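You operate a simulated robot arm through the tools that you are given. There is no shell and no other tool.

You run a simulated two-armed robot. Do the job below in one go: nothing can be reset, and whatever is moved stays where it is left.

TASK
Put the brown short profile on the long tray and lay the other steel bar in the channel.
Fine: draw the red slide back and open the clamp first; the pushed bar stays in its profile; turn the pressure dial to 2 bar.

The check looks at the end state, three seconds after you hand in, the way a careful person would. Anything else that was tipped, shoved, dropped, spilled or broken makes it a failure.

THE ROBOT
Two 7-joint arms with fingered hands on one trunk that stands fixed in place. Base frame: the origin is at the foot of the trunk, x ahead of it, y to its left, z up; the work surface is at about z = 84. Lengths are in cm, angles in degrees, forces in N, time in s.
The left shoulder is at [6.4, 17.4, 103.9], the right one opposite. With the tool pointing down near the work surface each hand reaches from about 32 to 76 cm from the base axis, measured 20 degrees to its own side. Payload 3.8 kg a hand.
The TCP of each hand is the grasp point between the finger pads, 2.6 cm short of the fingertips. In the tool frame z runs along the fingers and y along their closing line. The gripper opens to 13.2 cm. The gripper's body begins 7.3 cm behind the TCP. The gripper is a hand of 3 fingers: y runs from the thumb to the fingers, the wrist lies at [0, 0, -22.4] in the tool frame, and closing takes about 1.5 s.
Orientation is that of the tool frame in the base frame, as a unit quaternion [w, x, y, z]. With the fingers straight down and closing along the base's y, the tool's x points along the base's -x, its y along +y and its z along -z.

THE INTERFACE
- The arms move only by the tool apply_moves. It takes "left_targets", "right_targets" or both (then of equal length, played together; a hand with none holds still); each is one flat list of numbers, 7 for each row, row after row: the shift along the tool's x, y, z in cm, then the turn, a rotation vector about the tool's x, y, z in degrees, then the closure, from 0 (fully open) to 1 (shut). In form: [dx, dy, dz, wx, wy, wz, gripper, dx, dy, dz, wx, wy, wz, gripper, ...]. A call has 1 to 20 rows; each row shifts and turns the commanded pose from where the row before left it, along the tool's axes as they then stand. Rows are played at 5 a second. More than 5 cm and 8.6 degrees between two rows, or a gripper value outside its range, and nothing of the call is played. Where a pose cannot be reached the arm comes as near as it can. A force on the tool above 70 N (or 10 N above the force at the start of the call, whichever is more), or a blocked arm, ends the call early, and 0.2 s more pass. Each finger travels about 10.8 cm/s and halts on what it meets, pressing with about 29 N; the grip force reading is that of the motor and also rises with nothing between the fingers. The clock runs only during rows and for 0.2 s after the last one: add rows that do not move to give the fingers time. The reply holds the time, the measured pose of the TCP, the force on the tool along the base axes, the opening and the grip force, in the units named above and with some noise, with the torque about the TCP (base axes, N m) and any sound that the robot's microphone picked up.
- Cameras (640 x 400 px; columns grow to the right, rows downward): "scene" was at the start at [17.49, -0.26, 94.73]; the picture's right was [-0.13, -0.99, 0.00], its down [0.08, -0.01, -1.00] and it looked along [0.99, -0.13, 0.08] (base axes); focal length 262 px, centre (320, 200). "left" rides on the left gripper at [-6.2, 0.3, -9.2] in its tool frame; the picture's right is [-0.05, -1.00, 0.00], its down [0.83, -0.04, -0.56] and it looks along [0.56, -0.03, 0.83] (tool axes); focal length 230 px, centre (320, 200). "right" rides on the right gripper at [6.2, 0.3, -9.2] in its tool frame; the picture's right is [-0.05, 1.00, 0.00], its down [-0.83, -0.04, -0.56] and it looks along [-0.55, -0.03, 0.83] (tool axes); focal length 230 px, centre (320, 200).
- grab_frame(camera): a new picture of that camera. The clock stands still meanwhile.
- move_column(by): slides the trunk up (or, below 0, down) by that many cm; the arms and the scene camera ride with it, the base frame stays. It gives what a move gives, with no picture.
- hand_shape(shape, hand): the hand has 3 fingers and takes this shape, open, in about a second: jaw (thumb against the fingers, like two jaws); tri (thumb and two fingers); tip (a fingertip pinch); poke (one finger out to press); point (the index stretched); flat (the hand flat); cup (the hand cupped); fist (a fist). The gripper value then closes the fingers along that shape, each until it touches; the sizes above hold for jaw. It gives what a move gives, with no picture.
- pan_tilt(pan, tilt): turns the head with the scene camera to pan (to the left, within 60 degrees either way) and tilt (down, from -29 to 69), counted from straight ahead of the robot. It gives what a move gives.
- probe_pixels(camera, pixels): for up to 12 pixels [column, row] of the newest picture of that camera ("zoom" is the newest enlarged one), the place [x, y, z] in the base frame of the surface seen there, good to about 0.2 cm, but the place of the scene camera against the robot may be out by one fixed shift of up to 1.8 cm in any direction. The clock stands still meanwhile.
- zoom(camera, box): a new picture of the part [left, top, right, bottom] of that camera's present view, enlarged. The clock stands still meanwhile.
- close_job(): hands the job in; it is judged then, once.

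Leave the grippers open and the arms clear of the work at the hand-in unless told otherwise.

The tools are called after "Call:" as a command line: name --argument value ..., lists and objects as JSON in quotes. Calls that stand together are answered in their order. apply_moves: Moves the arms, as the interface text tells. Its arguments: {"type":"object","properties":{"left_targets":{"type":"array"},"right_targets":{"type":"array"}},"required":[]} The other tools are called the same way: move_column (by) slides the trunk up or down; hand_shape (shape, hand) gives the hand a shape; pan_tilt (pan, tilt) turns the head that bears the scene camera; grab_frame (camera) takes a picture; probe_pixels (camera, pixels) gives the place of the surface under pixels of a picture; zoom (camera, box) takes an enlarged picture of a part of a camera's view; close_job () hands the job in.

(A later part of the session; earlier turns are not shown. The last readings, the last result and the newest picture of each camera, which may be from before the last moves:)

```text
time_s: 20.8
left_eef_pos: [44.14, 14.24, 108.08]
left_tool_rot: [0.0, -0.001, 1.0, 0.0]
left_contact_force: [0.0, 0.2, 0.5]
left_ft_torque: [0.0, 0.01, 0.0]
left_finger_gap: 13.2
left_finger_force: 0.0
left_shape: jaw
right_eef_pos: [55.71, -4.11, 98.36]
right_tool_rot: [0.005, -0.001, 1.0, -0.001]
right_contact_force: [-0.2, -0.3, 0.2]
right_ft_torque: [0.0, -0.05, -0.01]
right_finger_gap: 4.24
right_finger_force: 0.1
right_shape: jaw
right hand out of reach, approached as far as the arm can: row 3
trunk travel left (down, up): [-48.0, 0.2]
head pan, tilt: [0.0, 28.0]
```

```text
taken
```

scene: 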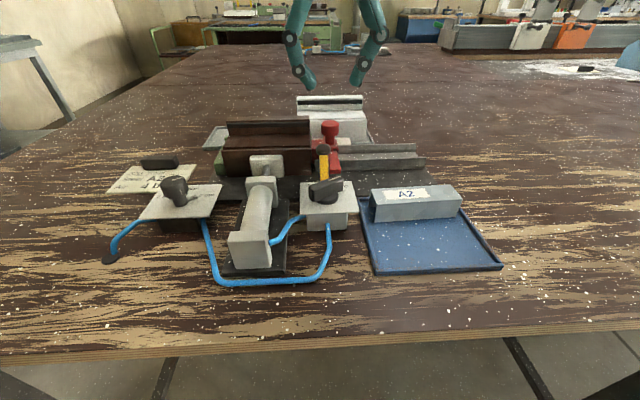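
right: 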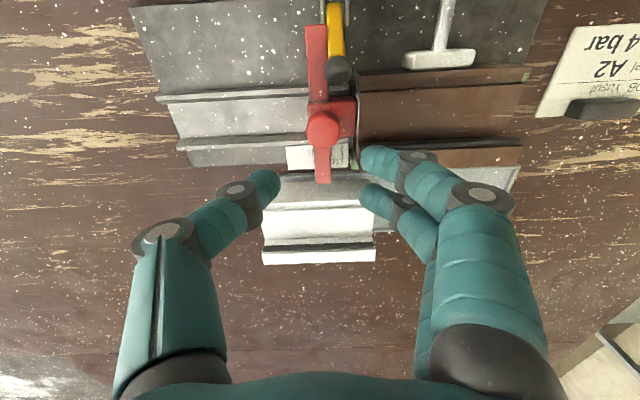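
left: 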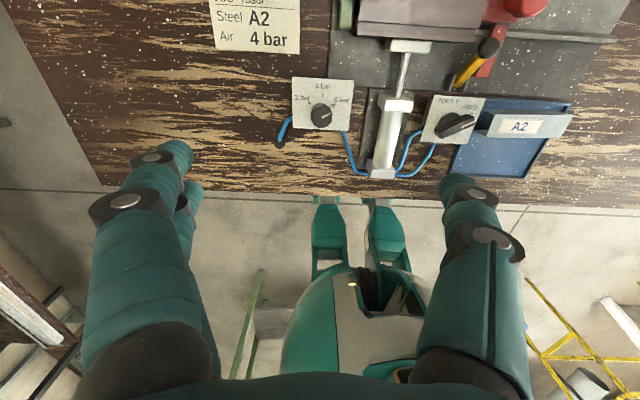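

Same reach limit at this trunk height. I'll back the right hand off, raise both hands a bit, and bring the trunk back down to its original height, then retry.

Call:
apply_moves --right_targets '[0, -3.5, -2.5, 0, 0, 0, 0.68, 0, -3.5, -2.5, 0, 0, 0, 0.68, 0, -3.5, -3, 0, 0, 0, 0.68, 0, -3.5, -3, 0, 0, 0, 0.68, 0, -3, -3, 0, 0, 0, 0.68, 0, 0, 0, 0, 0, 0, 0.68]' --left_targets '[0, 0, -1.5, 0, 0, 0, 0, 0, 0, -1.5, 0, 0, 0, 0, 0, 0, -1.5, 0, 0, 0, 0, 0, 0, -1.5, 0, 0, 0, 0, 0, 0, 0, 0, 0, 0, 0, 0, 0, 0, 0, 0, 0, 0]'

Call:
grab_frame --camera "scene"

```text
time_s: 22.2
left_eef_pos: [44.01, 14.26, 114.16]
left_tool_rot: [-0.001, 0.0, 1.0, -0.001]
left_contact_force: [-0.4, -0.5, -0.1]
left_ft_torque: [0.01, -0.03, 0.02]
left_finger_gap: 13.18
left_finger_force: 0.1
left_shape: jaw
right_eef_pos: [55.33, -21.29, 112.01]
right_tool_rot: [-0.001, -0.001, 1.0, 0.0]
right_contact_force: [-0.4, 0.6, 0.3]
right_ft_torque: [0.01, 0.0, 0.03]
right_finger_gap: 4.26
right_finger_force: 0.1
right_shape: jaw
trunk travel left (down, up): [-48.0, 0.2]
head pan, tilt: [0.0, 28.0]
```

```text
taken
```

scene: 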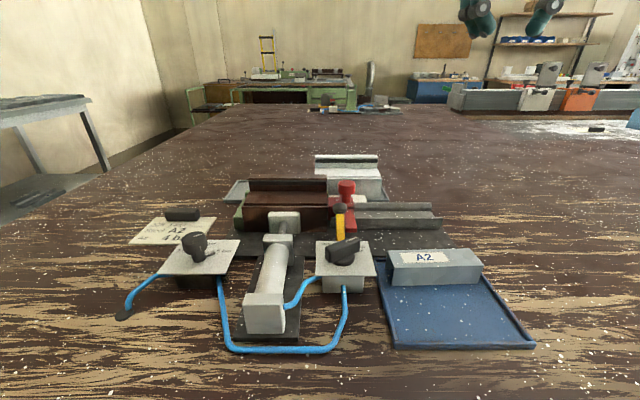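

Both hands are high and clear. Lowering the trunk by 11 cm (hands end around z 101–103, still well above the work).

Call:
move_column --by -11

Call:
apply_moves --right_targets '[0.1, 3.4, 0.6, 0, 0, 0, 0.68, 0.1, 3.4, 0.6, 0, 0, 0, 0.68, 0.1, 3.4, 0.6, 0, 0, 0, 0.68, 0.05, 3.4, 0.6, 0, 0, 0, 0.68, 0.05, 3.4, 0.6, 0, 0, 0, 0.68, 0, 0, 0, 0, 0, 0, 0.68]'

Call:
grab_frame --camera "scene"

Call:
grab_frame --camera "right"

```text
time_s: 23.7
left_eef_pos: [43.98, 14.37, 103.19]
left_tool_rot: [0.0, -0.001, 1.0, -0.001]
left_contact_force: [0.5, 0.2, 0.3]
left_ft_torque: [0.0, 0.03, -0.01]
left_finger_gap: 13.18
left_finger_force: 0.1
left_shape: jaw
right_eef_pos: [55.57, -21.36, 101.04]
right_tool_rot: [0.001, 0.0, 1.0, 0.0]
right_contact_force: [0.2, 0.4, 1.0]
right_ft_torque: [0.04, 0.0, 0.04]
right_finger_gap: 4.27
right_finger_force: 0.0
right_shape: jaw
trunk travel left (down, up): [-37.0, 11.2]
head pan, tilt: [0.0, 28.0]
```

```text
time_s: 25.1
left_eef_pos: [44.09, 14.21, 103.17]
left_tool_rot: [0.001, -0.001, 1.0, 0.0]
left_contact_force: [0.1, 0.4, -0.1]
left_ft_torque: [0.0, -0.03, -0.03]
left_finger_gap: 13.18
left_finger_force: 0.1
left_shape: jaw
right_eef_pos: [55.2, -3.82, 98.03]
right_tool_rot: [0.001, -0.001, 1.0, -0.001]
right_contact_force: [0.1, -0.1, 0.6]
right_ft_torque: [0.0, -0.01, -0.04]
right_finger_gap: 4.24
right_finger_force: 0.1
right_shape: jaw
right hand out of reach, approached as far as the arm can: row 3
trunk travel left (down, up): [-37.0, 11.2]
head pan, tilt: [0.0, 28.0]
```

```text
taken
```

scene: 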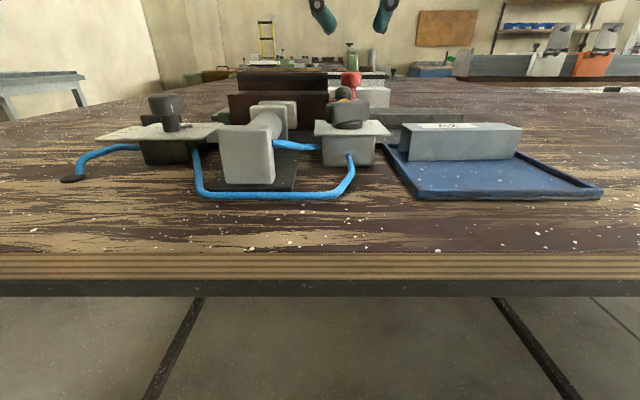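

```text
taken
```

right: 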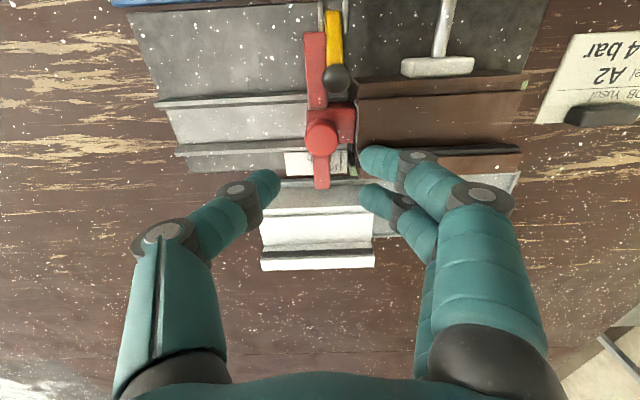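

Now the right hand is at (55.2, −3.8, 98.0), near the wanted place. I'll lower to z≈94 with a small correction and check position relative to the knob.

Call:
apply_moves --right_targets '[0.15, -0.2, 1.0, 0, 0, 0, 0.68, 0.15, -0.2, 1.0, 0, 0, 0, 0.68, 0, 0, 1.0, 0, 0, 0, 0.68, 0, 0, 1.0, 0, 0, 0, 0.68, 0, 0, 0, 0, 0, 0, 0.68]'

Call:
grab_frame --camera "right"

Call:
grab_frame --camera "left"

Call:
grab_frame --camera "scene"

```text
time_s: 26.3
left_eef_pos: [44.03, 14.21, 103.15]
left_tool_rot: [-0.001, -0.001, 1.0, 0.001]
left_contact_force: [-0.1, -0.9, 0.5]
left_ft_torque: [-0.02, 0.0, -0.01]
left_finger_gap: 13.2
left_finger_force: 0.1
left_shape: jaw
right_eef_pos: [54.84, -4.53, 93.87]
right_tool_rot: [0.0, -0.001, 1.0, 0.0]
right_contact_force: [-0.2, -0.6, 0.2]
right_ft_torque: [0.02, -0.03, 0.03]
right_finger_gap: 4.24
right_finger_force: 0.0
right_shape: jaw
trunk travel left (down, up): [-37.0, 11.2]
head pan, tilt: [0.0, 28.0]
```

```text
taken
```

right: 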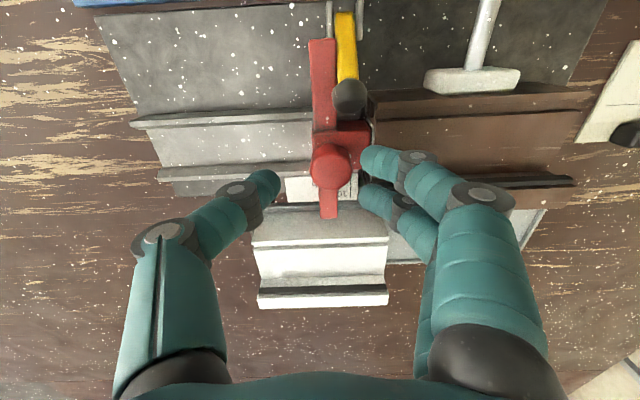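

```text
taken
```

left: 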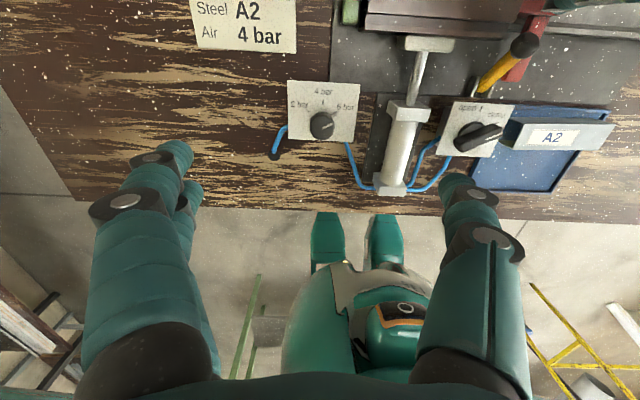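

```text
taken
```

scene: 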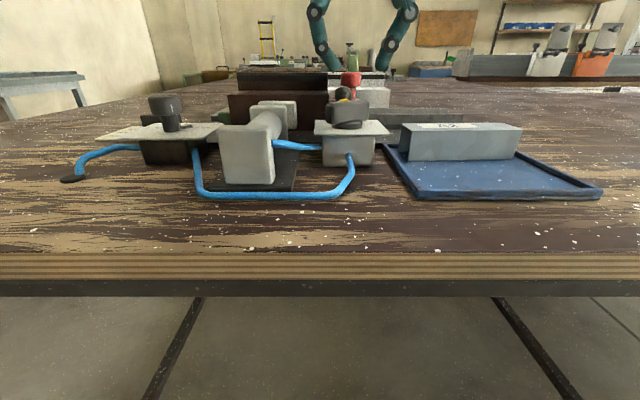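

Tracking is good now. The knob (331,165) appears about 0.4–0.5 cm to +y of the grip centre. I'll narrow to 3.4 cm, shift +y 0.35, and descend to TCP z≈91.7.

Call:
apply_moves --right_targets '[0, 0.35, 0, 0, 0, 0, 0.74, 0, 0, 0, 0, 0, 0, 0.74, 0, 0, 0.7, 0, 0, 0, 0.74, 0, 0, 0.7, 0, 0, 0, 0.74, 0, 0, 0.8, 0, 0, 0, 0.74, 0, 0, 0, 0, 0, 0, 0.74]'

Call:
grab_frame --camera "right"

Call:
zoom --camera "right" --box '[240, 80, 440, 260]'

Call:
zoom --camera "scene" --box '[260, 20, 460, 150]'

```text
time_s: 27.7
left_eef_pos: [43.99, 14.28, 103.17]
left_tool_rot: [0.0, -0.002, 1.0, 0.0]
left_contact_force: [0.1, -0.4, 0.5]
left_ft_torque: [0.03, -0.01, -0.01]
left_finger_gap: 13.2
left_finger_force: 0.1
left_shape: jaw
right_eef_pos: [54.83, -4.26, 91.83]
right_tool_rot: [0.001, -0.002, 1.0, 0.0]
right_contact_force: [0.7, -1.0, 0.0]
right_ft_torque: [0.01, -0.01, -0.04]
right_finger_gap: 3.46
right_finger_force: 0.0
right_shape: jaw
trunk travel left (down, up): [-37.0, 11.2]
head pan, tilt: [0.0, 28.0]
```

```text
taken
```

right: 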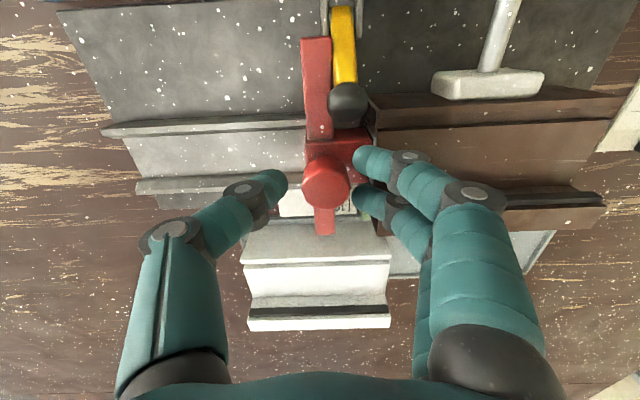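

```text
2.22 times, centred on (340, 170) of right
```

zoom: 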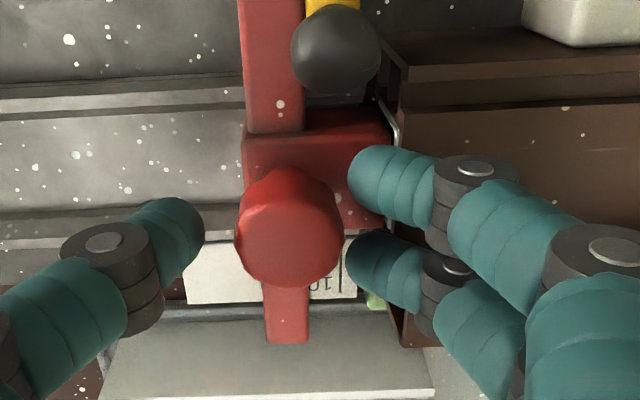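

```text
3.08 times, centred on (360, 85) of scene
```

zoom: 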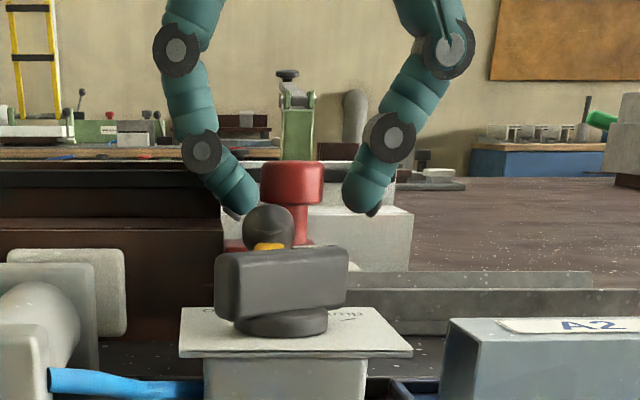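

Fingertips straddle the knob head. I'll lower 0.3 cm more and close on the knob.

Call:
apply_moves --right_targets '[0, -0.1, 0.15, 0, 0, 0, 0.74, 0, 0, 0.15, 0, 0, 0, 0.76, 0, 0, 0, 0, 0, 0, 0.85, 0, 0, 0, 0, 0, 0, 1.0, 0, 0, 0, 0, 0, 0, 1.0, 0, 0, 0, 0, 0, 0, 1.0]'

Call:
zoom --camera "scene" --box '[260, 20, 460, 150]'

Call:
zoom --camera "right" --box '[240, 80, 440, 260]'

```text
time_s: 29.1
left_eef_pos: [44.0, 14.13, 103.23]
left_tool_rot: [0.001, -0.002, 1.0, -0.001]
left_contact_force: [0.3, -0.5, 0.6]
left_ft_torque: [-0.04, 0.02, 0.01]
left_finger_gap: 13.19
left_finger_force: 0.0
left_shape: jaw
right_eef_pos: [54.76, -4.39, 91.47]
right_tool_rot: [0.0, -0.001, 1.0, 0.0]
right_contact_force: [-6.2, 1.8, -2.3]
right_ft_torque: [0.0, -0.02, 0.27]
right_finger_gap: 1.76
right_finger_force: 28.4
right_shape: jaw
trunk travel left (down, up): [-37.0, 11.2]
head pan, tilt: [0.0, 28.0]
```

```text
3.08 times, centred on (360, 85) of scene
```

zoom: 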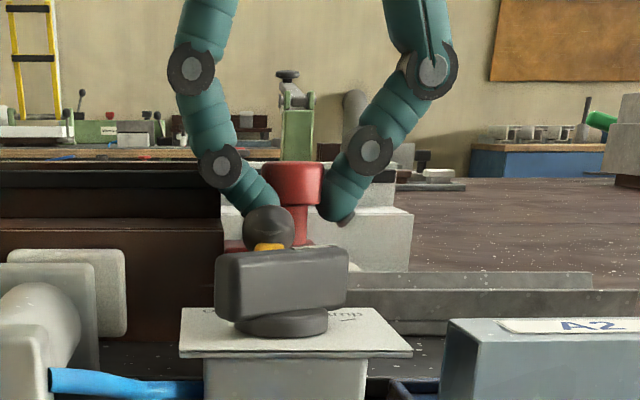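

```text
2.22 times, centred on (340, 170) of right
```

zoom: 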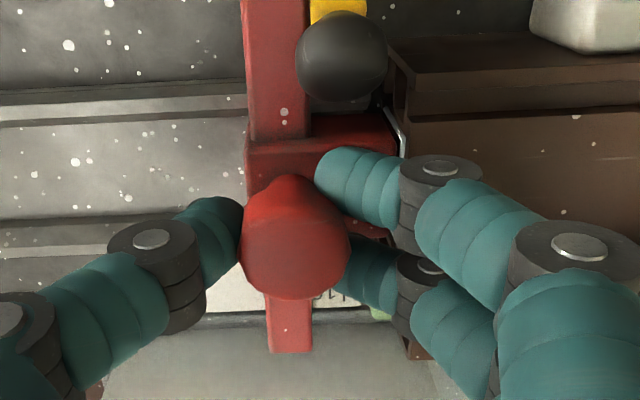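

The knob is gripped (28 N, gap 1.76). Now drawing the slide back along −y, first 4 cm.

Call:
apply_moves --right_targets '[0, -0.5, 0, 0, 0, 0, 1, 0, -0.8, 0, 0, 0, 0, 1, 0, -0.9, 0, 0, 0, 0, 1, 0, -0.9, 0, 0, 0, 0, 1, 0, -0.9, 0, 0, 0, 0, 1, 0, 0, 0, 0, 0, 0, 1]'

Call:
zoom --camera "right" --box '[200, 40, 500, 260]'

Call:
grab_frame --camera "scene"

```text
time_s: 30.5
left_eef_pos: [44.06, 14.2, 103.34]
left_tool_rot: [0.0, -0.001, 1.0, 0.0]
left_contact_force: [0.8, 0.2, -0.4]
left_ft_torque: [-0.01, -0.01, 0.01]
left_finger_gap: 13.18
left_finger_force: 0.1
left_shape: jaw
right_eef_pos: [54.77, -8.38, 91.49]
right_tool_rot: [0.0, -0.001, 1.0, 0.0]
right_contact_force: [-2.1, 0.0, -6.0]
right_ft_torque: [-0.02, 0.07, 0.01]
right_finger_gap: 1.73
right_finger_force: 28.8
right_shape: jaw
trunk travel left (down, up): [-37.0, 11.2]
head pan, tilt: [0.0, 28.0]
```

```text
1.82 times, centred on (350, 150) of right
```

zoom: 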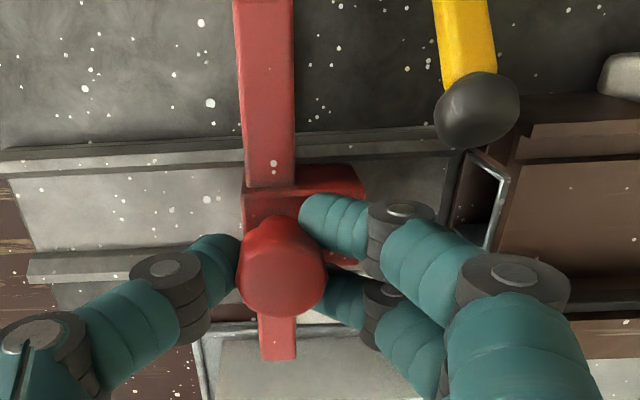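

```text
taken
```

scene: 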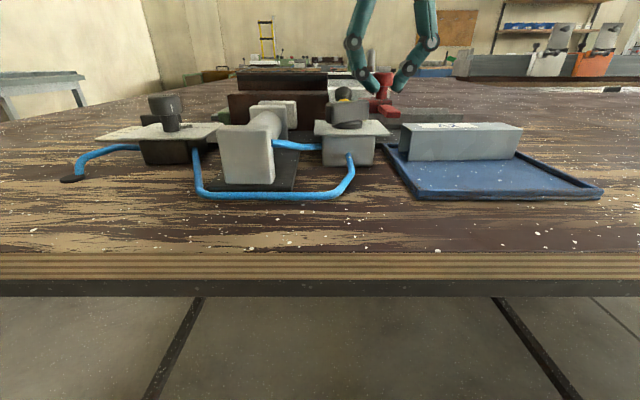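

The slide follows and the steel bar remains in the profile. I'll grab the right picture to find the end of the channel before going further.

Call:
grab_frame --camera "right"

```text
taken
```

right: 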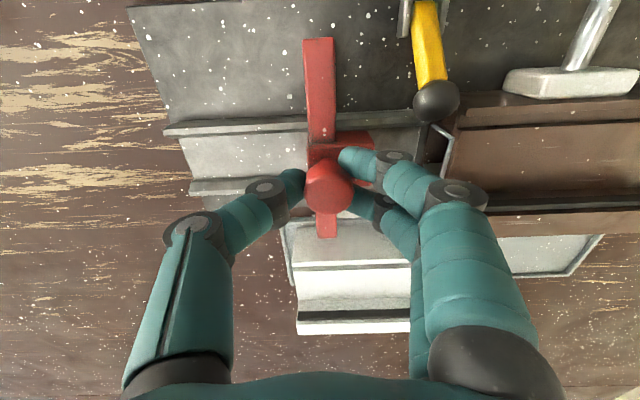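

Call:
probe_pixels --camera "right" --pixels '[[168, 132], [195, 188], [230, 128], [250, 135], [230, 160], [230, 185], [415, 140], [440, 160], [420, 175], [436, 100], [428, 40], [136, 12]]'

```text
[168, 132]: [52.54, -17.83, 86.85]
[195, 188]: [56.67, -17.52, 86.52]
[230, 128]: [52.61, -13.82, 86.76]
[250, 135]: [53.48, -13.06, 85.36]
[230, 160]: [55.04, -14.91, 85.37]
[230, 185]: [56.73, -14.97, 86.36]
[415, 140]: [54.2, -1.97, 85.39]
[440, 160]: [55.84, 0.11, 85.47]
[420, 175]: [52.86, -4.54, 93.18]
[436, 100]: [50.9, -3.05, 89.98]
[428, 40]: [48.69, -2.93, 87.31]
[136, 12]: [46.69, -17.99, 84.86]
```

Channel floor z≈85.4, rails at x≈52.6 and ≈56.8, the channel ends at y≈−17.8. Drawing the slide back 7 cm further.

Call:
apply_moves --right_targets '[0, -0.8, 0, 0, 0, 0, 1, 0, -1, 0, 0, 0, 0, 1, 0, -1, 0, 0, 0, 0, 1, 0, -1, 0, 0, 0, 0, 1, 0, -1, 0, 0, 0, 0, 1, 0, -1, 0, 0, 0, 0, 1, 0, -0.8, 0, 0, 0, 0, 1, 0, -0.4, 0, 0, 0, 0, 1, 0, 0, 0, 0, 0, 0, 1]'

Call:
grab_frame --camera "right"

Call:
grab_frame --camera "left"

Call:
grab_frame --camera "scene"

```text
time_s: 32.5
left_eef_pos: [43.95, 14.21, 103.3]
left_tool_rot: [-0.001, -0.001, 1.0, -0.001]
left_contact_force: [0.6, 0.0, -1.1]
left_ft_torque: [-0.03, 0.0, 0.03]
left_finger_gap: 13.17
left_finger_force: 0.1
left_shape: jaw
right_eef_pos: [54.88, -15.32, 91.53]
right_tool_rot: [0.0, -0.001, 1.0, -0.001]
right_contact_force: [-7.9, -0.2, -4.6]
right_ft_torque: [-0.06, 0.13, 0.09]
right_finger_gap: 1.7
right_finger_force: 28.6
right_shape: jaw
trunk travel left (down, up): [-37.0, 11.2]
head pan, tilt: [0.0, 28.0]
```

```text
taken
```

right: 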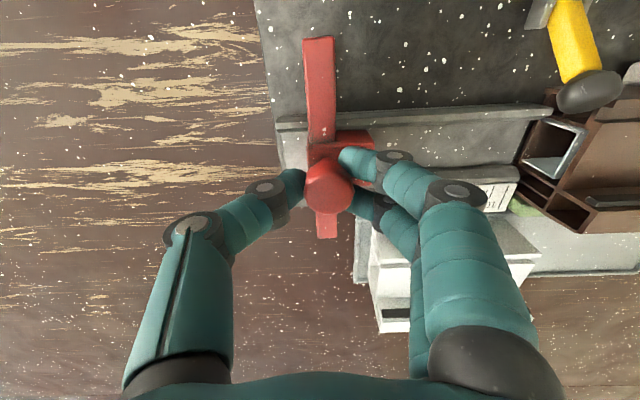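

```text
taken
```

left: 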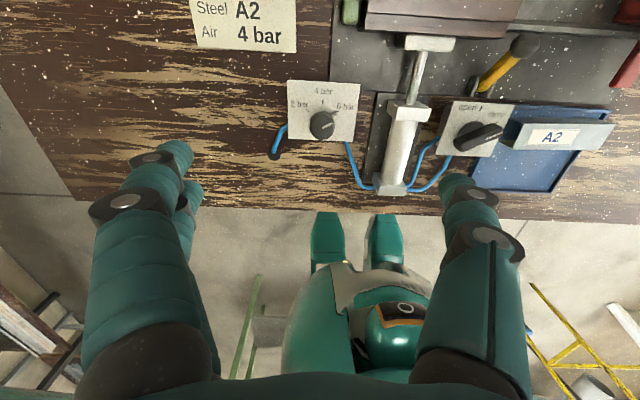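

```text
taken
```

scene: 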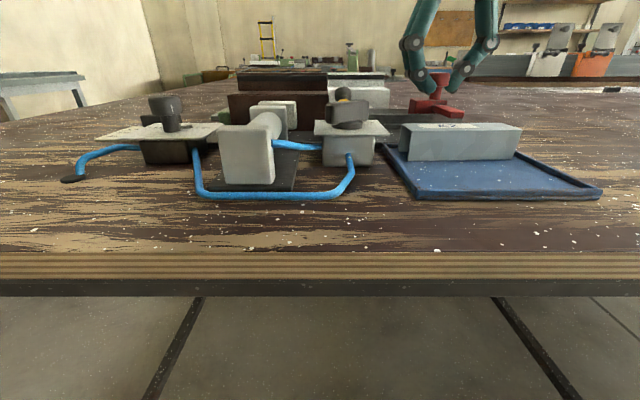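

Slide is now drawn 10.9 cm back with no resistance. Let me measure the A2 bar's length and position, the tray, and the valve from the left picture.

Call:
probe_pixels --camera "left" --pixels '[[520, 125], [610, 126], [513, 150], [604, 148], [560, 138], [480, 135], [500, 128], [460, 143], [478, 108], [503, 115], [445, 130], [480, 112]]'

Call:
zoom --camera "left" --box '[430, 80, 640, 210]'

Call:
probe_pixels --camera "right" --pixels '[[568, 130], [545, 175], [520, 165], [570, 150], [500, 130], [285, 125], [600, 95], [345, 150], [370, 140], [360, 178], [320, 130], [325, 225]]'

```text
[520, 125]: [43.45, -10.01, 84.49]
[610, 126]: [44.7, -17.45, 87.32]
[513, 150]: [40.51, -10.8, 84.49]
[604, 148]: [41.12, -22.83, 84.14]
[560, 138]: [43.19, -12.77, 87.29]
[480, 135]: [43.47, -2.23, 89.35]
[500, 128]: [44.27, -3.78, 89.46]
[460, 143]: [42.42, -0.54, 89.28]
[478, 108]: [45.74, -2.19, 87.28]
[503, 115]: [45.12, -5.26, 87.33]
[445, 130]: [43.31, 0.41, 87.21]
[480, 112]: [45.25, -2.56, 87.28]
```

```text
3.05 times, centred on (535, 145) of left
```

zoom: 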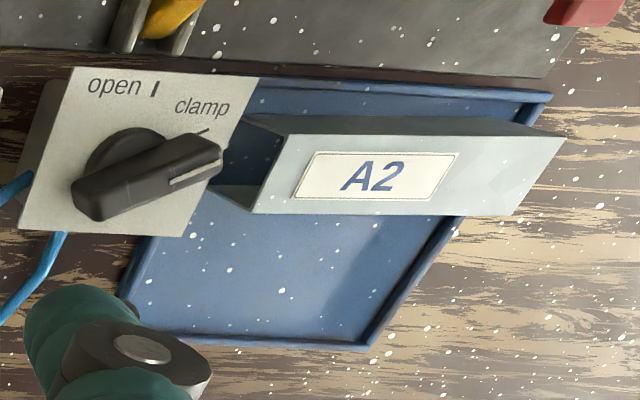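

```text
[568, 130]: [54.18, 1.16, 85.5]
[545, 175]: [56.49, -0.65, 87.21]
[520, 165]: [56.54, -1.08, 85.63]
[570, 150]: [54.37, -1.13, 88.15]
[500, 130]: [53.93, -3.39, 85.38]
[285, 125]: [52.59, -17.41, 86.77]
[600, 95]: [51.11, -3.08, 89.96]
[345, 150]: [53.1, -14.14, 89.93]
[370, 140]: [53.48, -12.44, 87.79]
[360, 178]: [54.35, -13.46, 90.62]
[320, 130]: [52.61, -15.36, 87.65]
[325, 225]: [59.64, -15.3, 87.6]
```

Probing the A2 bar's top corners and the valve on the enlarged picture.

Call:
zoom --camera "left" --box '[430, 80, 640, 210]'

Call:
probe_pixels --camera "zoom" --pixels '[[292, 139], [556, 141], [512, 210], [258, 210], [270, 125], [540, 128], [410, 128], [400, 200], [147, 178], [85, 205], [215, 155], [185, 142]]'

Call:
probe_pixels --camera "zoom" --pixels '[[155, 90], [203, 133], [75, 75], [258, 80], [185, 235], [20, 228], [300, 85], [548, 97], [370, 345], [125, 330], [120, 140], [235, 200]]'

```text
3.05 times, centred on (535, 145) of left
```

zoom: 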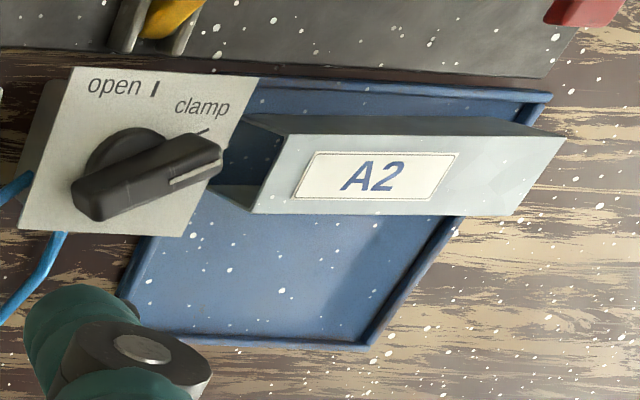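

```text
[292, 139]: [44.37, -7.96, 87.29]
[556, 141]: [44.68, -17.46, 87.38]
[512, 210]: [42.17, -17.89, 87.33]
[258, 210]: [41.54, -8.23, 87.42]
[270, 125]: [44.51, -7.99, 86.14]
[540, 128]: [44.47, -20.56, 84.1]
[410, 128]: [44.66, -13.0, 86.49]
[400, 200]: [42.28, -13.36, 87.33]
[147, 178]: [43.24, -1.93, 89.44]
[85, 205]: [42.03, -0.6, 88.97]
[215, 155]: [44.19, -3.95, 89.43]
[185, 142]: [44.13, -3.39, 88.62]
```

```text
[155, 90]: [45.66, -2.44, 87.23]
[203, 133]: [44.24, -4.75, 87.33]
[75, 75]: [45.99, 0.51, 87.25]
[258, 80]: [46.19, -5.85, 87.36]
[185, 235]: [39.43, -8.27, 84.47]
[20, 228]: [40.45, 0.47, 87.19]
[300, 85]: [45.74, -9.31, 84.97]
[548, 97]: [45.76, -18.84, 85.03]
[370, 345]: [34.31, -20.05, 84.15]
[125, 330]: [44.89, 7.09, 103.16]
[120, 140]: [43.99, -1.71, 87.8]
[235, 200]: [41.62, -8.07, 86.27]
```

A2 bar: about 9.8 cm long (y −7.9…−17.7), 2.9 wide, top z 87.35. To leave room, I'll draw the slide 1.2 cm further, then release and lift the right hand.

Call:
apply_moves --right_targets '[0, -0.5, 0, 0, 0, 0, 1, 0, -0.5, 0, 0, 0, 0, 1, 0, -0.2, 0, 0, 0, 0, 1, 0, 0, 0, 0, 0, 0, 1, 0, 0, 0, 0, 0, 0, 0.8, 0, 0, 0, 0, 0, 0, 0.68, 0, 0, 0, 0, 0, 0, 0.6, 0, 0, 0, 0, 0, 0, 0.6, 0, 0, -2, 0, 0, 0, 0.6, 0, 0, -3, 0, 0, 0, 0.6, 0, 0, -3, 0, 0, 0, 0.6, 0, 0, 0, 0, 0, 0, 0.6]'

Call:
grab_frame --camera "right"

```text
time_s: 35.1
left_eef_pos: [44.07, 14.24, 103.29]
left_tool_rot: [0.0, -0.001, 1.0, 0.0]
left_contact_force: [-0.2, -0.2, 0.7]
left_ft_torque: [-0.02, 0.03, 0.0]
left_finger_gap: 13.18
left_finger_force: 0.0
left_shape: jaw
right_eef_pos: [54.83, -16.52, 99.53]
right_tool_rot: [0.0, -0.001, 1.0, 0.0]
right_contact_force: [-0.4, -0.6, 0.1]
right_ft_torque: [0.0, 0.01, 0.02]
right_finger_gap: 5.24
right_finger_force: 0.0
right_shape: jaw
trunk travel left (down, up): [-37.0, 11.2]
head pan, tilt: [0.0, 28.0]
```

```text
taken
```

right: 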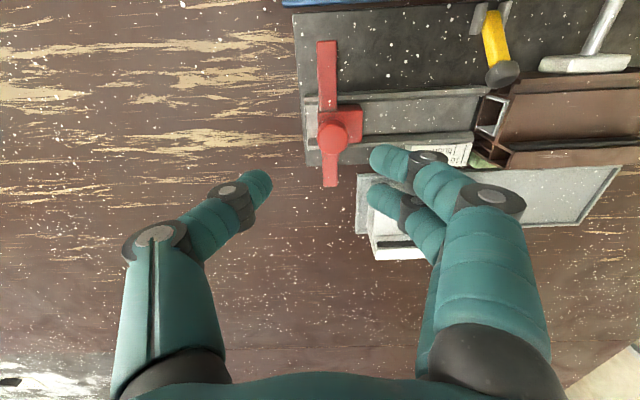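

The slide stands at the rail end. Quick zoom check on its position.

Call:
zoom --camera "right" --box '[290, 40, 530, 200]'

Call:
probe_pixels --camera "zoom" --pixels '[[60, 220], [75, 245], [150, 180], [190, 190], [130, 240], [115, 60], [205, 145], [205, 170], [205, 205], [205, 262], [520, 140], [510, 255]]'

```text
2.50 times, centred on (410, 120) of right
```

zoom: 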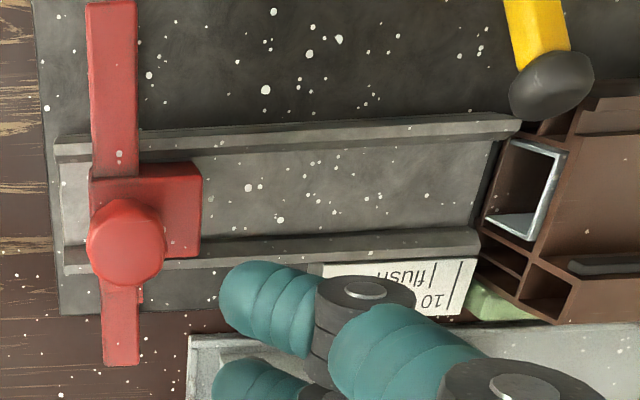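

```text
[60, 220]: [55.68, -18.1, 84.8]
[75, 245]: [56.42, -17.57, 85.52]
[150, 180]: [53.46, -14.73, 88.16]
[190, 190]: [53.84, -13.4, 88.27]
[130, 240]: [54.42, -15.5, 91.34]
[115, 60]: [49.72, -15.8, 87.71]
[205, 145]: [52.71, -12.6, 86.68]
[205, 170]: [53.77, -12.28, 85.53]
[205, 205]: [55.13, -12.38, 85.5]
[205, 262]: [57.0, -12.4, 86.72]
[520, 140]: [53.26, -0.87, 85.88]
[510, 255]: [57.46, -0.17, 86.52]
```

Label reads "10 / flush". The slide is fully drawn back, block at y −13.4…−17.3. Next the valve: handle centre ≈(43.2,−2.4), pointing to "clamp" (~−60°). I'll move the right hand away to the right, and bring the left hand above the valve, turning it −60° so it closes across the handle.

Call:
apply_moves --left_targets '[0.2, -4.1, 0, 0, 0, 0, 0.4, 0.2, -4.1, 0, 0, 0, 0, 0.6, 0.2, -4.1, 0, 0, 0, 0, 0.75, 0.2, -4.2, 0, 0, 0, 0, 0.75, 0, 0, 0, 0, 0, 8.5, 0.75, 0, 0, 0, 0, 0, 8.5, 0.75, 0, 0, 0, 0, 0, 8.5, 0.75, 0, 0, 0, 0, 0, 8.5, 0.75, 0, 0, 0, 0, 0, 8.5, 0.75, 0, 0, 0, 0, 0, 8.5, 0.75, 0, 0, 0, 0, 0, 8.5, 0.75, 0, 0, 0, 0, 0, 0, 0.75]' --right_targets '[0.2, -3.4, -1.6, 0, 0, 0, 0.4, 0.2, -3.4, -1.6, 0, 0, 0, 0.2, 0.2, -3.4, -1.6, 0, 0, 0, 0, 0.2, -3.3, -1.7, 0, 0, 0, 0, 0, 0, 0, 0, 0, 0, 0, 0, 0, 0, 0, 0, 0, 0, 0, 0, 0, 0, 0, 0, 0, 0, 0, 0, 0, 0, 0, 0, 0, 0, 0, 0, 0, 0, 0, 0, 0, 0, 0, 0, 0, 0, 0, 0, 0, 0, 0, 0, 0, 0, 0, 0, 0, 0, 0, 0]'

Call:
grab_frame --camera "left"

Call:
grab_frame --camera "scene"

```text
time_s: 37.7
left_eef_pos: [43.32, -2.24, 103.14]
left_tool_rot: [0.0, 0.496, 0.868, -0.001]
left_contact_force: [1.0, -0.1, 0.1]
left_ft_torque: [0.03, 0.03, 0.02]
left_finger_gap: 3.33
left_finger_force: 0.0
left_shape: jaw
right_eef_pos: [53.87, -30.02, 106.09]
right_tool_rot: [0.0, -0.001, 1.0, 0.0]
right_contact_force: [-0.5, 0.7, -0.4]
right_ft_torque: [0.0, 0.03, 0.02]
right_finger_gap: 13.18
right_finger_force: 0.1
right_shape: jaw
trunk travel left (down, up): [-37.0, 11.2]
head pan, tilt: [0.0, 28.0]
```

```text
taken
```

left: 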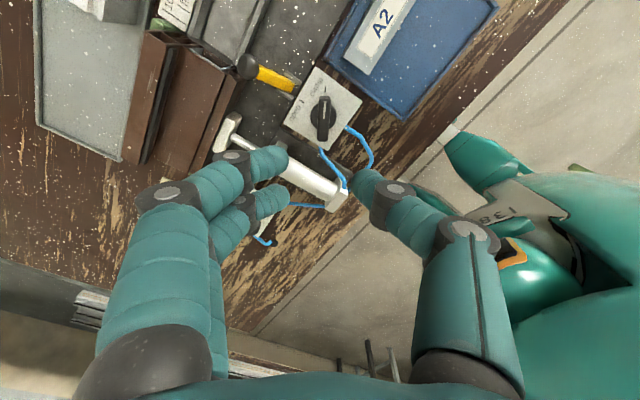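

```text
taken
```

scene: 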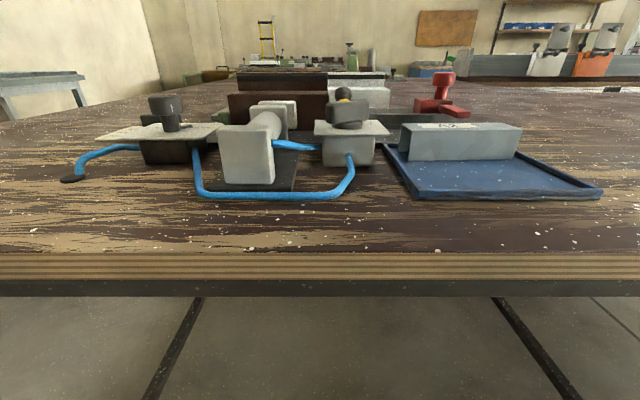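

The valve handle now appears vertical in the left view at (322,118), i.e. lined up with the closing direction. Zooming in for exact centre.

Call:
zoom --camera "left" --box '[270, 65, 370, 165]'

Call:
probe_pixels --camera "zoom" --pixels '[[340, 140], [340, 200], [345, 260], [312, 150], [375, 150], [310, 260], [380, 260], [340, 285], [338, 122], [235, 140], [335, 60], [400, 200]]'

```text
4.00 times, centred on (320, 115) of left
```

zoom: 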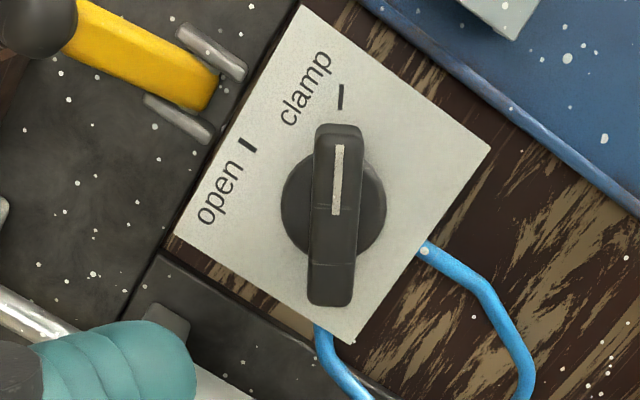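

```text
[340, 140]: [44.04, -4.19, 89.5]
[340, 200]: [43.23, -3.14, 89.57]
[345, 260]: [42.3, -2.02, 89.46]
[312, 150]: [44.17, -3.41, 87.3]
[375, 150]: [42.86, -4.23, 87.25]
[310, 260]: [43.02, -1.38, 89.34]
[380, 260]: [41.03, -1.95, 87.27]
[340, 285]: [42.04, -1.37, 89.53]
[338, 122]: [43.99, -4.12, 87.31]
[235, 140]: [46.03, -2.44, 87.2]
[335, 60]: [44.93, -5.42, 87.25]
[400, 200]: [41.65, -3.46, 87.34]
```

The handle axis is at ≈(43.08,−2.6). I'll correct laterally (−0.2, −0.4 in tool) and descend to z≈93.5 and verify.

Call:
apply_moves --left_targets '[-0.1, -0.2, 3.0, 0, 0, 0, 0.75, -0.1, -0.2, 3.0, 0, 0, 0, 0.75, 0, 0, 2.5, 0, 0, 0, 0.75, 0, 0, 1.1, 0, 0, 0, 0.75, 0, 0, 0, 0, 0, 0, 0.75]'

Call:
zoom --camera "left" --box '[220, 90, 420, 250]'

Call:
zoom --camera "scene" --box '[220, 20, 480, 180]'

```text
time_s: 38.9
left_eef_pos: [43.01, -2.57, 93.53]
left_tool_rot: [0.0, 0.495, 0.869, 0.0]
left_contact_force: [0.0, 0.5, -1.0]
left_ft_torque: [0.02, -0.02, 0.0]
left_finger_gap: 3.36
left_finger_force: 0.0
left_shape: jaw
right_eef_pos: [53.9, -29.96, 106.24]
right_tool_rot: [0.0, 0.0, 1.0, 0.0]
right_contact_force: [-0.1, 0.1, -0.6]
right_ft_torque: [0.0, 0.0, 0.01]
right_finger_gap: 13.19
right_finger_force: 0.1
right_shape: jaw
trunk travel left (down, up): [-37.0, 11.2]
head pan, tilt: [0.0, 28.0]
```

```text
2.50 times, centred on (320, 170) of left
```

zoom: 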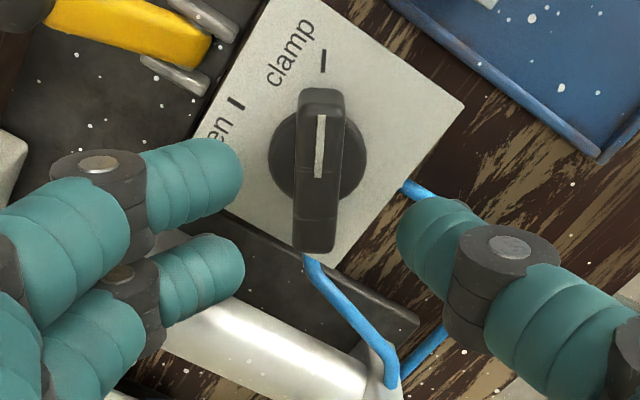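

```text
2.46 times, centred on (350, 100) of scene
```

zoom: 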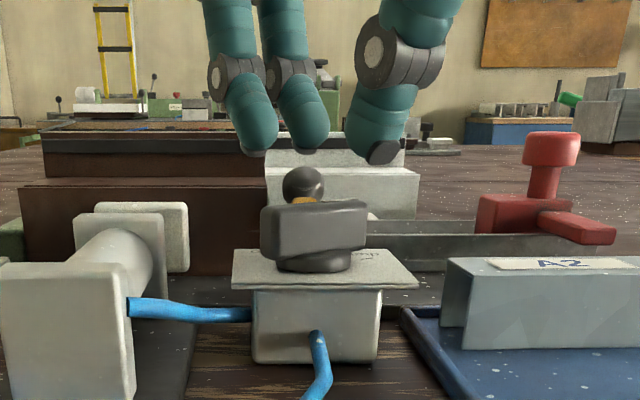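

Laterally the handle is centred between thumb and fingers. Descending to z≈90.3 (tips just above the plate), then closing.

Call:
apply_moves --left_targets '[-0.1, 0, 1.2, 0, 0, 0, 0.75, 0, 0, 1.2, 0, 0, 0, 0.75, 0, 0, 0.8, 0, 0, 0, 0.75, 0, 0, 0, 0, 0, 0, 0.75, 0, 0, 0, 0, 0, 0, 0.85, 0, 0, 0, 0, 0, 0, 0.95, 0, 0, 0, 0, 0, 0, 1, 0, 0, 0, 0, 0, 0, 1]'

Call:
zoom --camera "left" --box '[220, 90, 420, 250]'

Call:
zoom --camera "scene" --box '[220, 20, 480, 180]'

```text
time_s: 40.7
left_eef_pos: [43.22, -2.72, 90.46]
left_tool_rot: [-0.001, 0.496, 0.869, -0.001]
left_contact_force: [-0.5, 0.7, -1.6]
left_ft_torque: [0.16, -0.11, 0.07]
left_finger_gap: 0.71
left_finger_force: 28.4
left_shape: jaw
right_eef_pos: [53.95, -29.93, 105.99]
right_tool_rot: [0.0, -0.001, 1.0, 0.001]
right_contact_force: [0.2, 0.8, 0.6]
right_ft_torque: [0.0, -0.01, -0.02]
right_finger_gap: 13.2
right_finger_force: 0.0
right_shape: jaw
trunk travel left (down, up): [-37.0, 11.2]
head pan, tilt: [0.0, 28.0]
```

```text
2.50 times, centred on (320, 170) of left
```

zoom: 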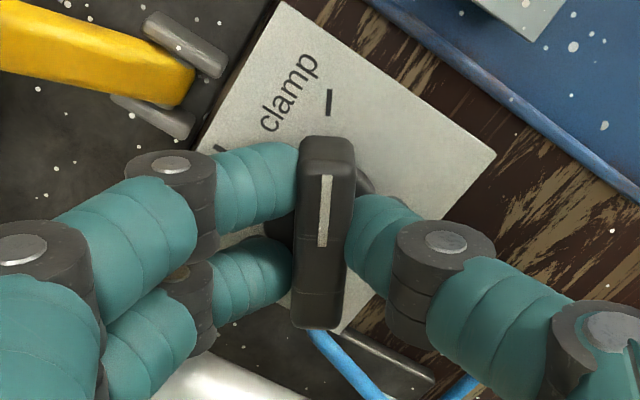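

```text
2.46 times, centred on (350, 100) of scene
```

zoom: 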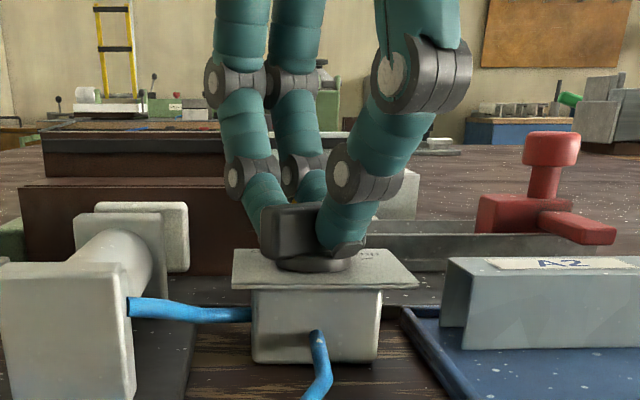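

The handle is gripped between thumb and two fingers. Now turning it counter-clockwise (seen from above) by 60° toward "open".

Call:
apply_moves --left_targets '[0, 0, 0, 0, 0, -6, 1, 0, 0, 0, 0, 0, -6, 1, 0, 0, 0, 0, 0, -6, 1, 0, 0, 0, 0, 0, -6, 1, 0, 0, 0, 0, 0, -6, 1, 0, 0, 0, 0, 0, -6, 1, 0, 0, 0, 0, 0, -6, 1, 0, 0, 0, 0, 0, -6, 1, 0, 0, 0, 0, 0, -6, 1, 0, 0, 0, 0, 0, -6, 1, 0, 0, 0, 0, 0, 0, 1]'

Call:
zoom --camera "left" --box '[220, 90, 420, 250]'

Call:
grab_frame --camera "scene"

```text
time_s: 43.1
left_eef_pos: [43.17, -2.49, 90.35]
left_tool_rot: [0.0, -0.007, 1.0, 0.0]
left_contact_force: [10.2, 10.5, 3.4]
left_ft_torque: [0.5, -0.14, -0.02]
left_finger_gap: 0.7
left_finger_force: 29.5
left_shape: jaw
right_eef_pos: [54.02, -29.92, 106.23]
right_tool_rot: [0.0, -0.001, 1.0, 0.0]
right_contact_force: [0.6, -1.1, -0.1]
right_ft_torque: [-0.03, -0.03, 0.01]
right_finger_gap: 13.16
right_finger_force: 0.2
right_shape: jaw
trunk travel left (down, up): [-37.0, 11.2]
head pan, tilt: [0.0, 28.0]
```

```text
2.50 times, centred on (320, 170) of left
```

zoom: 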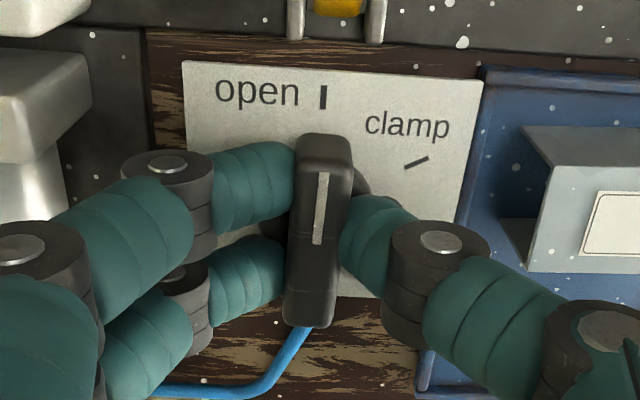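

```text
taken
```

scene: 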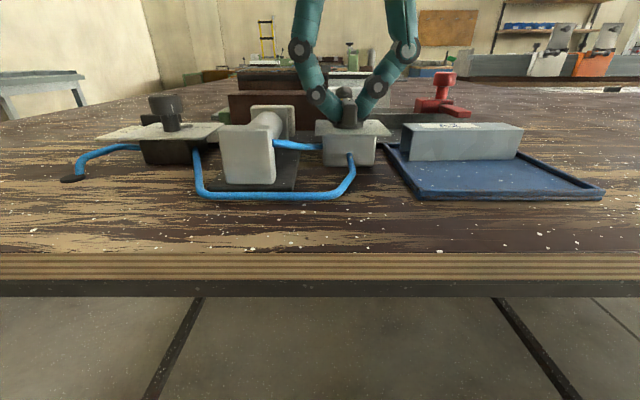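

The handle now points at "open" and the pusher seems retracted. Releasing gently and lifting straight up.

Call:
apply_moves --left_targets '[0, 0, 0, 0, 0, 0, 0.9, 0, 0, 0, 0, 0, 0, 0.8, 0, 0, 0, 0, 0, 0, 0.72, 0, 0, 0, 0, 0, 0, 0.72, 0, 0, -1.5, 0, 0, 0, 0.72, 0, 0, -3, 0, 0, 0, 0.72, 0, 0, -4, 0, 0, 0, 0.72, 0, 0, -4, 0, 0, 0, 0.6, 0, 0, -2, 0, 0, 0, 0.4, 0, 0, 0, 0, 0, 0, 0]'

Call:
grab_frame --camera "left"

Call:
zoom --camera "left" --box '[200, 40, 440, 200]'

```text
time_s: 45.3
left_eef_pos: [43.03, -2.72, 104.92]
left_tool_rot: [0.0, -0.005, 1.0, 0.0]
left_contact_force: [0.6, 0.4, 0.4]
left_ft_torque: [0.03, 0.02, -0.03]
left_finger_gap: 13.2
left_finger_force: 0.1
left_shape: jaw
right_eef_pos: [53.92, -29.99, 106.03]
right_tool_rot: [0.0, 0.0, 1.0, 0.0]
right_contact_force: [0.7, -0.3, -0.1]
right_ft_torque: [-0.01, 0.01, 0.01]
right_finger_gap: 13.2
right_finger_force: 0.1
right_shape: jaw
trunk travel left (down, up): [-37.0, 11.2]
head pan, tilt: [0.0, 28.0]
```

```text
taken
```

left: 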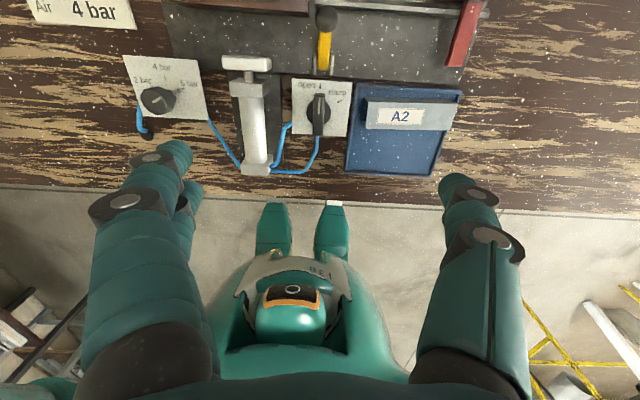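

```text
2.50 times, centred on (320, 120) of left
```

zoom: 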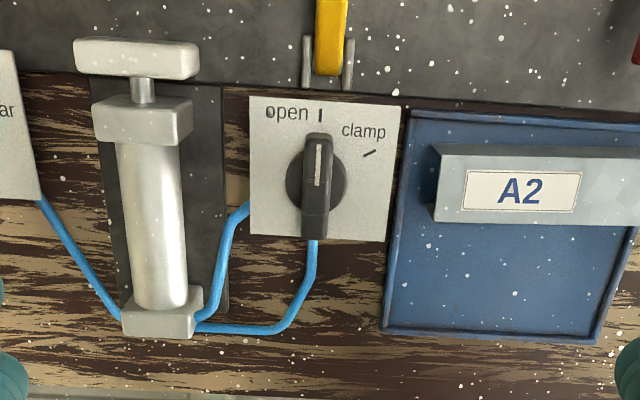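

The pusher has retracted and the handle stands at "open". Next: the pressure dial at ≈(43.7, 14.05). I'll move the left hand above it and turn to −65° yaw so I can twist it +130°.

Call:
apply_moves --left_targets '[-0.15, 4.2, 0, 0, 0, 0, 0.3, -0.15, 4.2, 0, 0, 0, 0, 0.6, -0.15, 4.2, 0, 0, 0, 0, 0.7, -0.15, 4.2, 0, 0, 0, 0, 0.7, 0, 0, 0, 0, 0, 8.1, 0.7, 0, 0, 0, 0, 0, 8.1, 0.7, 0, 0, 0, 0, 0, 8.1, 0.7, 0, 0, 0, 0, 0, 8.1, 0.7, 0, 0, 0, 0, 0, 8.1, 0.7, 0, 0, 0, 0, 0, 8.1, 0.7, 0, 0, 0, 0, 0, 8.1, 0.7, 0, 0, 0, 0, 0, 8.1, 0.7, 0, 0, 0, 0, 0, 0, 0.7]'

Call:
grab_frame --camera "left"

Call:
zoom --camera "left" --box '[260, 60, 380, 160]'

Call:
grab_frame --camera "scene"

```text
time_s: 48.1
left_eef_pos: [43.47, 14.14, 104.96]
left_tool_rot: [0.0, 0.532, 0.847, 0.0]
left_contact_force: [-1.6, 0.4, 0.4]
left_ft_torque: [-0.02, 0.02, 0.01]
left_finger_gap: 3.97
left_finger_force: 0.1
left_shape: jaw
right_eef_pos: [53.93, -29.95, 106.14]
right_tool_rot: [0.0, -0.001, 1.0, 0.0]
right_contact_force: [-0.3, 0.6, -0.6]
right_ft_torque: [-0.03, 0.01, 0.02]
right_finger_gap: 13.18
right_finger_force: 0.0
right_shape: jaw
trunk travel left (down, up): [-37.0, 11.2]
head pan, tilt: [0.0, 28.0]
```

```text
taken
```

left: 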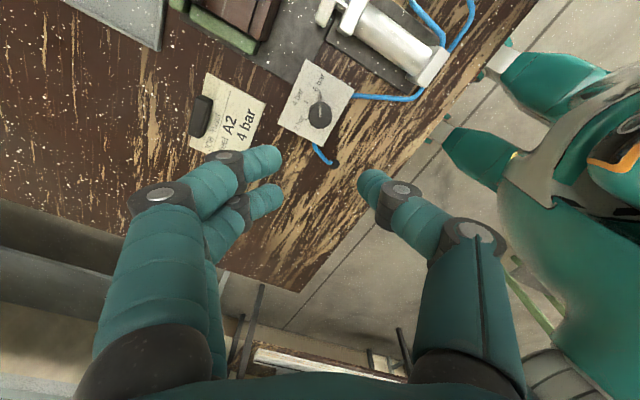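

```text
4.00 times, centred on (320, 110) of left
```

zoom: 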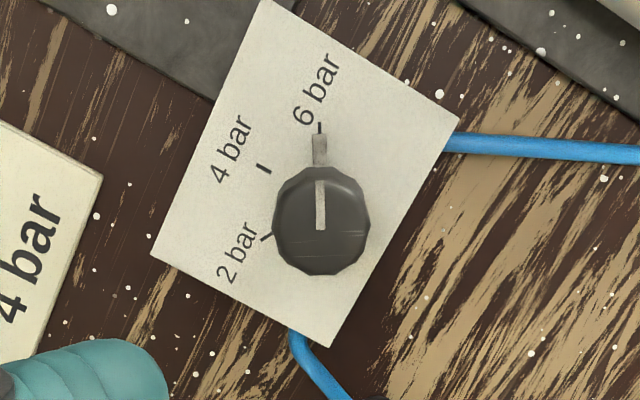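

```text
taken
```

scene: 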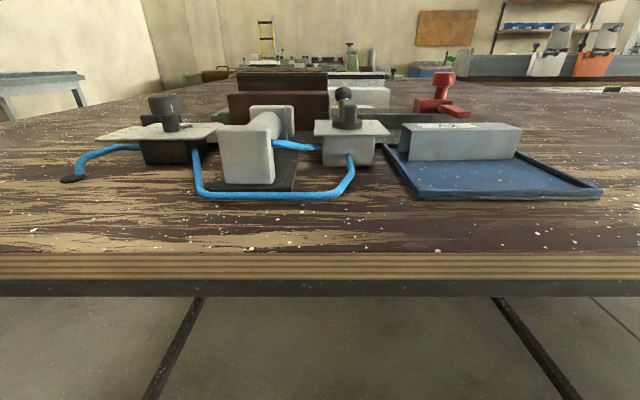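

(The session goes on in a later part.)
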